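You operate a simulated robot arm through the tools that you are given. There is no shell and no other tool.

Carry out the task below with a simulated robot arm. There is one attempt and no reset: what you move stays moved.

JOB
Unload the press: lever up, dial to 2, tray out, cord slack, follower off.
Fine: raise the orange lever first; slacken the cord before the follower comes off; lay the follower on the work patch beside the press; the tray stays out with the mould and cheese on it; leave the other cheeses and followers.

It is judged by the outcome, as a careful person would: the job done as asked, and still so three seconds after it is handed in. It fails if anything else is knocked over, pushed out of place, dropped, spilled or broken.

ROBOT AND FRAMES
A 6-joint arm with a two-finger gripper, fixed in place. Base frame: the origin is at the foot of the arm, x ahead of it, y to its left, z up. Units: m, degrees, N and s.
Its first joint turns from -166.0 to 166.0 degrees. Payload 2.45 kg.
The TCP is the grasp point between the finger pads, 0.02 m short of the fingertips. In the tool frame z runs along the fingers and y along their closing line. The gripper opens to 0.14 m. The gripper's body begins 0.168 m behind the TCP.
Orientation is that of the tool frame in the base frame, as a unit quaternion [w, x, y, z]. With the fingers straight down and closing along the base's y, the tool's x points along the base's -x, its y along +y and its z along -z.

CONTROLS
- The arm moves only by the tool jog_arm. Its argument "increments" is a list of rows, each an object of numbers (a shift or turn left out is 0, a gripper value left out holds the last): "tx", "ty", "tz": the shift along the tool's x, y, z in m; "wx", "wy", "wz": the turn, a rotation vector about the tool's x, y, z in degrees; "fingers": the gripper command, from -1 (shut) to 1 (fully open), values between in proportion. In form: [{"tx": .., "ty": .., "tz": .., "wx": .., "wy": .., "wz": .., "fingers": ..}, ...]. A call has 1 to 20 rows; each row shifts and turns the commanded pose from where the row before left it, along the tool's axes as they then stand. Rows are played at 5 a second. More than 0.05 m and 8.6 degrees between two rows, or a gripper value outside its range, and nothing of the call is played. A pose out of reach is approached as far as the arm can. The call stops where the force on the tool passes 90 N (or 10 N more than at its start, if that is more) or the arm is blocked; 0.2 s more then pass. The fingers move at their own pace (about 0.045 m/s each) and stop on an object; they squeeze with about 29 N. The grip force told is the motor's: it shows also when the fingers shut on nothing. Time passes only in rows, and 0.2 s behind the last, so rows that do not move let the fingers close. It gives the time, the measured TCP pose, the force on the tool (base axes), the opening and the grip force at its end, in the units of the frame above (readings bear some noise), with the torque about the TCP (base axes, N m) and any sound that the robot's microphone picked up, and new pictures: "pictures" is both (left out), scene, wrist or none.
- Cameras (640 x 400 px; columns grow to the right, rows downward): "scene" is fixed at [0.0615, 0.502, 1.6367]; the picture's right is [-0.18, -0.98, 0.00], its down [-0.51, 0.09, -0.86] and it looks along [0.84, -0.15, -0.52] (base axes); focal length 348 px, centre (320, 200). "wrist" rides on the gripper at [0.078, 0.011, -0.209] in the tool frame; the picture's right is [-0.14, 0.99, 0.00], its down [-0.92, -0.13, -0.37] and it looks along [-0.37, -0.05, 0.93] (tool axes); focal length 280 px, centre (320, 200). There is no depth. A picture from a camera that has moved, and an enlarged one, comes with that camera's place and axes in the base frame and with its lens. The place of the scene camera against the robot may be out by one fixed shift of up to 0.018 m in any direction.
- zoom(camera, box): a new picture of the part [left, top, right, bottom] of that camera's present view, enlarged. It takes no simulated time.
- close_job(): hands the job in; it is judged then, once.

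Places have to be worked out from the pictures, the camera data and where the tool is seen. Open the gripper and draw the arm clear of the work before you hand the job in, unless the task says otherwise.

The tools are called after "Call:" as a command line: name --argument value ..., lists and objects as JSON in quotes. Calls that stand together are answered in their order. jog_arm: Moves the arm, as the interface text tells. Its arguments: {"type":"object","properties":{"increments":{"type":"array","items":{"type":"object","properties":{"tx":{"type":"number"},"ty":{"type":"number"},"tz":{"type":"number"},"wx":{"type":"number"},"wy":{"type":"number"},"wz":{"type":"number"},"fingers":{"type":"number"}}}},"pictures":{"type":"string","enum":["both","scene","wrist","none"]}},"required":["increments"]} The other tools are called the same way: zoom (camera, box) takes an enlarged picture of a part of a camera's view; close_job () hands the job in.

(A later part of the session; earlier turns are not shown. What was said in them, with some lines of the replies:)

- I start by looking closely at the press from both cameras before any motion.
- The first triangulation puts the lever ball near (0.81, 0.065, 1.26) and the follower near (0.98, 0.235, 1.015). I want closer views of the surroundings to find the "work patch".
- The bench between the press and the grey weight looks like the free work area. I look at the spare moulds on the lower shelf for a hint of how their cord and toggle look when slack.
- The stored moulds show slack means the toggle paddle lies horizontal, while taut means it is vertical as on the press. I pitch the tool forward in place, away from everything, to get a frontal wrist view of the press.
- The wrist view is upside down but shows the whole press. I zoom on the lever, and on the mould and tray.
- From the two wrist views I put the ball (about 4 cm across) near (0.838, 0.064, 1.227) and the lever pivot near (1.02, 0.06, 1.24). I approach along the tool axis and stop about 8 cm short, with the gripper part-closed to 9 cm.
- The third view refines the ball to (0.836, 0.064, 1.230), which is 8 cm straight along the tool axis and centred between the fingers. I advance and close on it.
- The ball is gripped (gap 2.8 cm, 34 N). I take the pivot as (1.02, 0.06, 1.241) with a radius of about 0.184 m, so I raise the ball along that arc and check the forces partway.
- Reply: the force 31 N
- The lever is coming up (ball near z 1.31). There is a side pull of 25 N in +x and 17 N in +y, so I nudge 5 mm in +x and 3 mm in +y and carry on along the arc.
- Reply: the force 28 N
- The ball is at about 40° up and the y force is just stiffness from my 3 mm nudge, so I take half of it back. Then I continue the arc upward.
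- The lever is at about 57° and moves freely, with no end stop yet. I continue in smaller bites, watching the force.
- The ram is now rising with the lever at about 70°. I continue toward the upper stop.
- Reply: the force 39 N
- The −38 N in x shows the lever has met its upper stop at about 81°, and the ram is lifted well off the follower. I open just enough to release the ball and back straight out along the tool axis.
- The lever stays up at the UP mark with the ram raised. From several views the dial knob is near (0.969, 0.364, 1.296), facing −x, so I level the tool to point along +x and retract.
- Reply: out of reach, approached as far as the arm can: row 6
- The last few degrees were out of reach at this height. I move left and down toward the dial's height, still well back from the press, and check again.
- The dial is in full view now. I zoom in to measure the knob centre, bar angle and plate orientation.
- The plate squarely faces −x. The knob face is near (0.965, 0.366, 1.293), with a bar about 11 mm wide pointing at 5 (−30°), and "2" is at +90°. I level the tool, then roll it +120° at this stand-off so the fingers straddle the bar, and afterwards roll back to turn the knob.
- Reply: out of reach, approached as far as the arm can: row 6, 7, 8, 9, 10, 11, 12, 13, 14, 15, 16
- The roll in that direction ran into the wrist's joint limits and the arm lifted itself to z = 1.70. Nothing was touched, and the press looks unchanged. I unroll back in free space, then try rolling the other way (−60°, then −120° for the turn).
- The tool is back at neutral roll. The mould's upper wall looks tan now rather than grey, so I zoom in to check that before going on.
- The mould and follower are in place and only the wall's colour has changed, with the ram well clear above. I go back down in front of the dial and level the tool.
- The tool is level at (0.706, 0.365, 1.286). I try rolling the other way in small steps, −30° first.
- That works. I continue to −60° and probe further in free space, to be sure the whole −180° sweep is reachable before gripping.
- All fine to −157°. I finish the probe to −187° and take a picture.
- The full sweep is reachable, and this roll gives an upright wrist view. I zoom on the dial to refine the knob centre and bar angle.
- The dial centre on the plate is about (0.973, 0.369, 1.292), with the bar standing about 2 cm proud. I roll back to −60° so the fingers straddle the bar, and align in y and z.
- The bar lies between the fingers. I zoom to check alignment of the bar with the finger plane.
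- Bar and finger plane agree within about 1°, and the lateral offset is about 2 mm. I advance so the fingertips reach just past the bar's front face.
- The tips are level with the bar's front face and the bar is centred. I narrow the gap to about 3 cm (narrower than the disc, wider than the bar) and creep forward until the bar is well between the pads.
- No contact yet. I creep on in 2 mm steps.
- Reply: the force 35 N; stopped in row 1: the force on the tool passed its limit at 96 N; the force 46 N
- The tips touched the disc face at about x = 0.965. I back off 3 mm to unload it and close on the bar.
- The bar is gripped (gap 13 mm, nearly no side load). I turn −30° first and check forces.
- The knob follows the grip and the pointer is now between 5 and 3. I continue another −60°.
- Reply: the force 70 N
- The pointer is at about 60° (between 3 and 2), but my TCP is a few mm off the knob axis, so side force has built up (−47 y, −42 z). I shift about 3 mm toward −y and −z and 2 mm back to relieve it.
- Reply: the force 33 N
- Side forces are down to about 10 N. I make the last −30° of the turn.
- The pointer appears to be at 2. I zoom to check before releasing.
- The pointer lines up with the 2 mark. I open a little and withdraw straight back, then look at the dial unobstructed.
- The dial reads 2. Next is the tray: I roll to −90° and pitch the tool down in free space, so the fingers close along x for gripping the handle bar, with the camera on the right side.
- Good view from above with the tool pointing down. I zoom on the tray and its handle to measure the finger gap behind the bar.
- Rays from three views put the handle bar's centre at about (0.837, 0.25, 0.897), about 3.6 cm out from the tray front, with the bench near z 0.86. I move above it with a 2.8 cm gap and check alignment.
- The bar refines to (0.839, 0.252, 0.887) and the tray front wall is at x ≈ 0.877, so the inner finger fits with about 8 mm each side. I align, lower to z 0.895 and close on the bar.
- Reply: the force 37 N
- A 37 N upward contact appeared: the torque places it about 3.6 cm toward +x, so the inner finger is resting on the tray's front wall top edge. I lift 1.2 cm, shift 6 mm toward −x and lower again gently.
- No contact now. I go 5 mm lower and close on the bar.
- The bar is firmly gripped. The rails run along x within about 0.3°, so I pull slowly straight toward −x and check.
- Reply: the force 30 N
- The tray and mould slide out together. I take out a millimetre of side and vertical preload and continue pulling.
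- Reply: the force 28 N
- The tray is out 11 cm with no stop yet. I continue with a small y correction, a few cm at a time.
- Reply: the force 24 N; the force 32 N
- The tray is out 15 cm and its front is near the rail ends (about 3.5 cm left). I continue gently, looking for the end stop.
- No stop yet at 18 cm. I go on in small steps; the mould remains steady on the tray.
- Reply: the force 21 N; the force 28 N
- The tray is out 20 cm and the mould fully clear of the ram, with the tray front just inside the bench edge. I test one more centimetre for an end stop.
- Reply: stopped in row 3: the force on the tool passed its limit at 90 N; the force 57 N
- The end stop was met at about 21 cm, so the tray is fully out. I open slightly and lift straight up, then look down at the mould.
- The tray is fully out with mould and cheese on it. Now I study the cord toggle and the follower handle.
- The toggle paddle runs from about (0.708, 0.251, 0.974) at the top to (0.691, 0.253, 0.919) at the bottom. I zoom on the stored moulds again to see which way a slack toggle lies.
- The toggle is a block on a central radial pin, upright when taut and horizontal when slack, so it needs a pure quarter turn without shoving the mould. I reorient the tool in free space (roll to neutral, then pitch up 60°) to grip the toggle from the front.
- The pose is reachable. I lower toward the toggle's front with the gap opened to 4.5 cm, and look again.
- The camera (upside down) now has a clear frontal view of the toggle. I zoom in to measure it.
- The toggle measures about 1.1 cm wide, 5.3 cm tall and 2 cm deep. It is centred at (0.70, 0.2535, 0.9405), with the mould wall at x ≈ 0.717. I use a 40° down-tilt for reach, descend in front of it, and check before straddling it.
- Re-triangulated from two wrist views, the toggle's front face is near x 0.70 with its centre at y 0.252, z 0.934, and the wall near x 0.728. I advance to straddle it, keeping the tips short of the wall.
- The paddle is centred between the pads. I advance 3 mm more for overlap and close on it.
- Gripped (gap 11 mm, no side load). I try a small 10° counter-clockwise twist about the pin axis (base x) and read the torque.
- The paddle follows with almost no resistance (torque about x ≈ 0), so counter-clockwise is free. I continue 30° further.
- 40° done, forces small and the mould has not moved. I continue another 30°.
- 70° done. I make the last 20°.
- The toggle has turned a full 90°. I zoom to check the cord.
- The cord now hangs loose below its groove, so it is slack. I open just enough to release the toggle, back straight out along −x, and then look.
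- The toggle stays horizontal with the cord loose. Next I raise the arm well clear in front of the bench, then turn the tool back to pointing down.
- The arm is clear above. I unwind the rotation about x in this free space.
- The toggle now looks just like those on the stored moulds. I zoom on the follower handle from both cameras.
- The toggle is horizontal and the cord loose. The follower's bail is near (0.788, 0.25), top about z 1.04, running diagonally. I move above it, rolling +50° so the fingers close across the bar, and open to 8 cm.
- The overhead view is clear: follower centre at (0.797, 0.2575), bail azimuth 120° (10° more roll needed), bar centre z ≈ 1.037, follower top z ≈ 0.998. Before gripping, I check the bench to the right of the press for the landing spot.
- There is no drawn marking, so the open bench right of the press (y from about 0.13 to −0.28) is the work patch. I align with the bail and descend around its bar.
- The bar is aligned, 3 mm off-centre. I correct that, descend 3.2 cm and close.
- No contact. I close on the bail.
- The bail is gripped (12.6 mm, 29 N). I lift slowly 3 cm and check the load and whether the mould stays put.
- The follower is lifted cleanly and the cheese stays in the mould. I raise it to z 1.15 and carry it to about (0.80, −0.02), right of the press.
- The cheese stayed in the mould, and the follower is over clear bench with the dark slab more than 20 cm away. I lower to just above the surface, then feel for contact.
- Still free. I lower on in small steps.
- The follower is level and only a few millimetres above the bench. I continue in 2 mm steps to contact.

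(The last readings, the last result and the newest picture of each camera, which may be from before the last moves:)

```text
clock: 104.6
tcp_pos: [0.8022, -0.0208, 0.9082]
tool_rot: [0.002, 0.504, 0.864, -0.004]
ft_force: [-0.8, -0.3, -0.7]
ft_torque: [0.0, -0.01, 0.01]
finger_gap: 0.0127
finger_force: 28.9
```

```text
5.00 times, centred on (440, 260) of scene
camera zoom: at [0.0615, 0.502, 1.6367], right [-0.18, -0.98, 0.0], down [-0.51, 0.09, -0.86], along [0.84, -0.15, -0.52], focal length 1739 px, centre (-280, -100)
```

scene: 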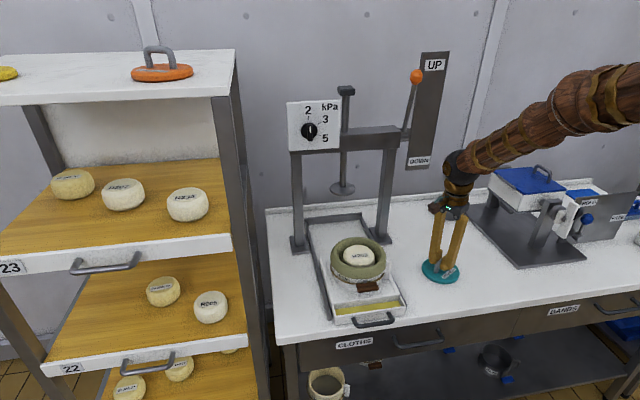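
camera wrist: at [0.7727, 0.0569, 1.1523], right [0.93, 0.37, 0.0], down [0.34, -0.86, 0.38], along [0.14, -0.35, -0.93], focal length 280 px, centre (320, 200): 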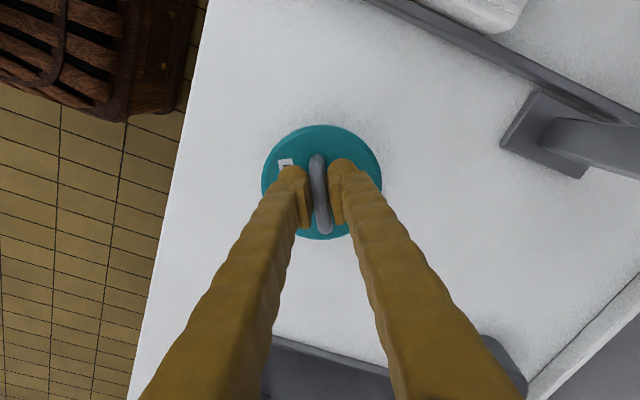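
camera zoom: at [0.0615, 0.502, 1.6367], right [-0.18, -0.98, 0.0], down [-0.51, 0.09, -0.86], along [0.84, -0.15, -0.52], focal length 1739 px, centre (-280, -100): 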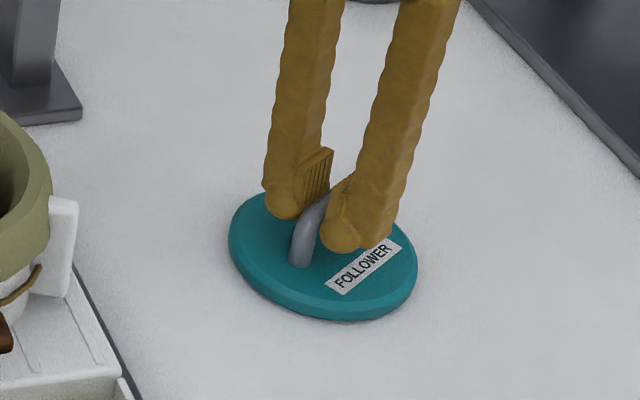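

Very nearly down. Two more small steps.

Call:
jog_arm --increments '[{"tz": 0.002}, {}]' --pictures "none"

Call:
jog_arm --increments '[{"tz": 0.0015}, {}]' --pictures "none"

```text
clock: 105.2
tcp_pos: [0.8018, -0.0194, 0.9059]
tool_rot: [0.002, 0.504, 0.864, -0.003]
ft_force: [-4.3, -4.8, 18.5]
ft_torque: [0.1, 0.16, 0.06]
finger_gap: 0.0127
finger_force: 29.3
```

```text
clock: 105.8
tcp_pos: [0.8018, -0.0206, 0.9043]
tool_rot: [0.003, 0.504, 0.864, -0.004]
ft_force: [5.2, -0.8, 11.5]
ft_torque: [0.02, -0.04, -0.03]
finger_gap: 0.0119
finger_force: 28.7
```

The follower is on the bench (18 N contact). I open gently and lift straight up.

Call:
jog_arm --increments '[{"fingers": -0.6}, {"fingers": -0.286}, {}, {"tz": -0.02}, {"tz": -0.03}, {"tz": -0.04}, {"tz": -0.05}, {"tz": -0.05}, {"tz": -0.05}, {}]' --pictures "both"

```text
clock: 108.0
tcp_pos: [0.801, -0.0199, 1.1429]
tool_rot: [0.003, 0.504, 0.864, -0.004]
ft_force: [0.1, -0.1, 0.4]
ft_torque: [-0.01, -0.03, 0.02]
finger_gap: 0.0502
finger_force: 0.1
camera wrist: at [0.7715, 0.0575, 1.3518], right [0.93, 0.37, 0.0], down [0.34, -0.86, 0.38], along [0.14, -0.35, -0.93], focal length 280 px, centre (320, 200)
```

scene: 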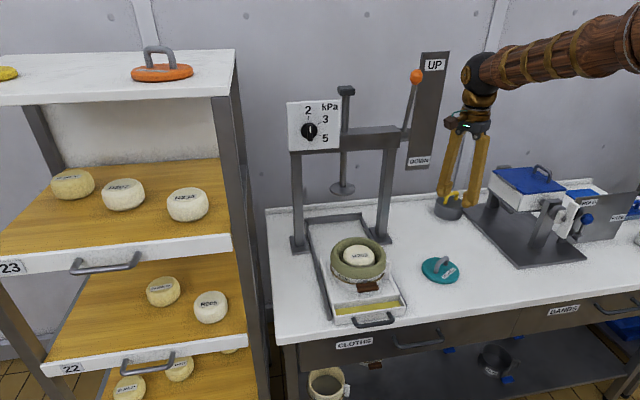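
wrist: 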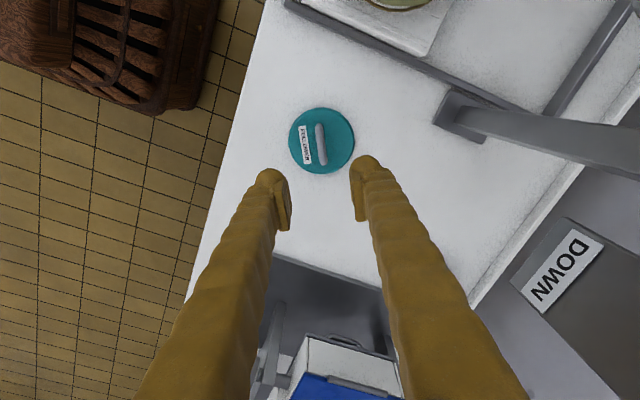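

The follower lies flat on the bench. I retract the arm up and back toward its start and open the gripper, then check the whole scene.

Call:
jog_arm --increments '[{"tz": -0.05, "fingers": 1}, {"tz": -0.05}, {"tz": -0.05}, {"tz": -0.05}, {"wz": -7.5}, {"wz": -7.5}, {"wz": -7.5}, {"wz": -7.5}, {"wz": -7.5}, {"wz": -7.5}, {"wz": -7.5}, {"wz": -7.5}, {"tx": 0.045}, {"tx": 0.045}, {"tx": 0.045}, {"tx": 0.045}, {"tx": 0.03}, {}]' --pictures "both"

Call:
zoom --camera "scene" --box '[300, 200, 480, 340]'

Call:
zoom --camera "scene" --box '[270, 40, 460, 200]'

```text
clock: 111.8
tcp_pos: [0.5915, -0.0134, 1.3443]
tool_rot: [0.001, 0.005, 1.0, -0.004]
ft_force: [0.0, 0.0, 0.6]
ft_torque: [0.0, 0.02, -0.04]
finger_gap: 0.1401
finger_force: 0.1
camera wrist: at [0.5133, 0.0013, 1.5533], right [0.15, 0.99, -0.01], down [0.92, -0.13, 0.37], along [0.37, -0.06, -0.93], focal length 280 px, centre (320, 200)
```

scene: 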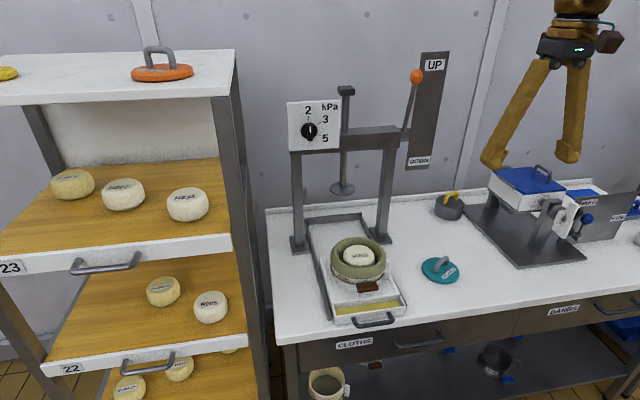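
wrist: 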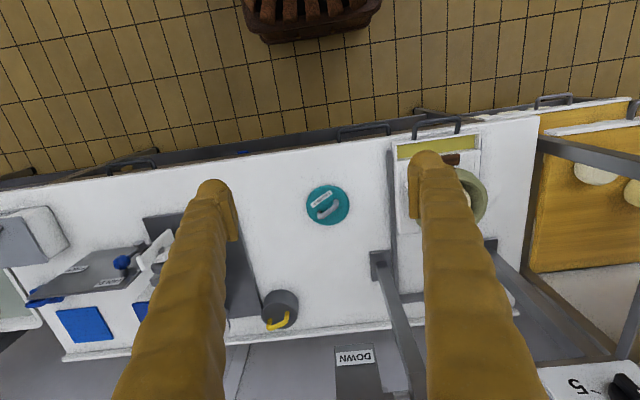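

```text
2.86 times, centred on (390, 270) of scene
camera zoom: at [0.0615, 0.502, 1.6367], right [-0.18, -0.98, 0.0], down [-0.51, 0.09, -0.86], along [0.84, -0.15, -0.52], focal length 994 px, centre (120, 0)
```

zoom: 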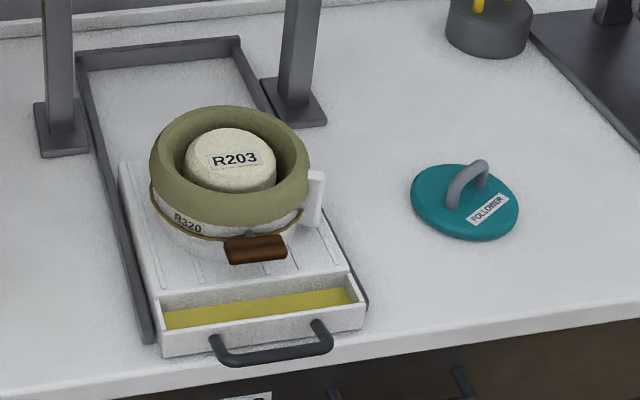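

```text
2.50 times, centred on (365, 120) of scene
camera zoom: at [0.0615, 0.502, 1.6367], right [-0.18, -0.98, 0.0], down [-0.51, 0.09, -0.86], along [0.84, -0.15, -0.52], focal length 870 px, centre (208, 400)
```

zoom: 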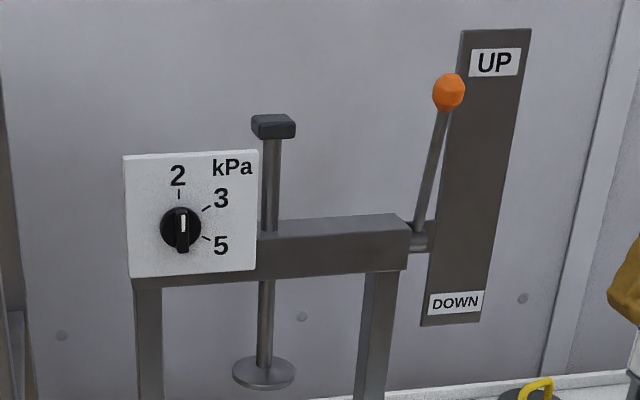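

The final pictures show all five steps done:
- The lever is up at its stop.
- The dial points at 2.
- The tray is fully out with the mould and cheese on it.
- The toggle is horizontal and the cord slack.
- The follower lies flat on the bench beside the press.

The other cheeses, followers and the grey weight are undisturbed, the gripper is open and the arm is clear, so I hand in the job.

Call:
close_job

```text
The job is handed in.
```

The press is unloaded and the job is handed in; the hand-in gave no verdict. The last pictures show each step as asked:

- **Lever:** the orange lever was raised first, to its upper stop at UP, and the ram is lifted clear.
- **Dial:** it points at 2.
- **Tray:** it is pulled out to its end stop, about 21 cm, with the mould and cheese on it.
- **Cord:** I turned the toggle a quarter turn to horizontal before the follower came off, and the cord hangs loose.
- **Follower:** it lies flat on the bench to the right of the press, about 16 cm from the rail. I saw no marked work patch, so I used the open bench between the press and the next machine.

- **Unplanned arm movement:** while I was lining up on the dial, the arm ran into a joint limit and lifted itself about 40 cm. It touched nothing.
- **Tray contact:** one finger pressed briefly on the tray's front wall, at about 37 N, before I shifted it onto the handle. The tray shows no damage.
- **Mould colour:** the mould's upper wall turned from grey to olive after the lever went up. I don't know why.

The other cheeses and followers look undisturbed, the gripper is open and the arm is clear of the work.
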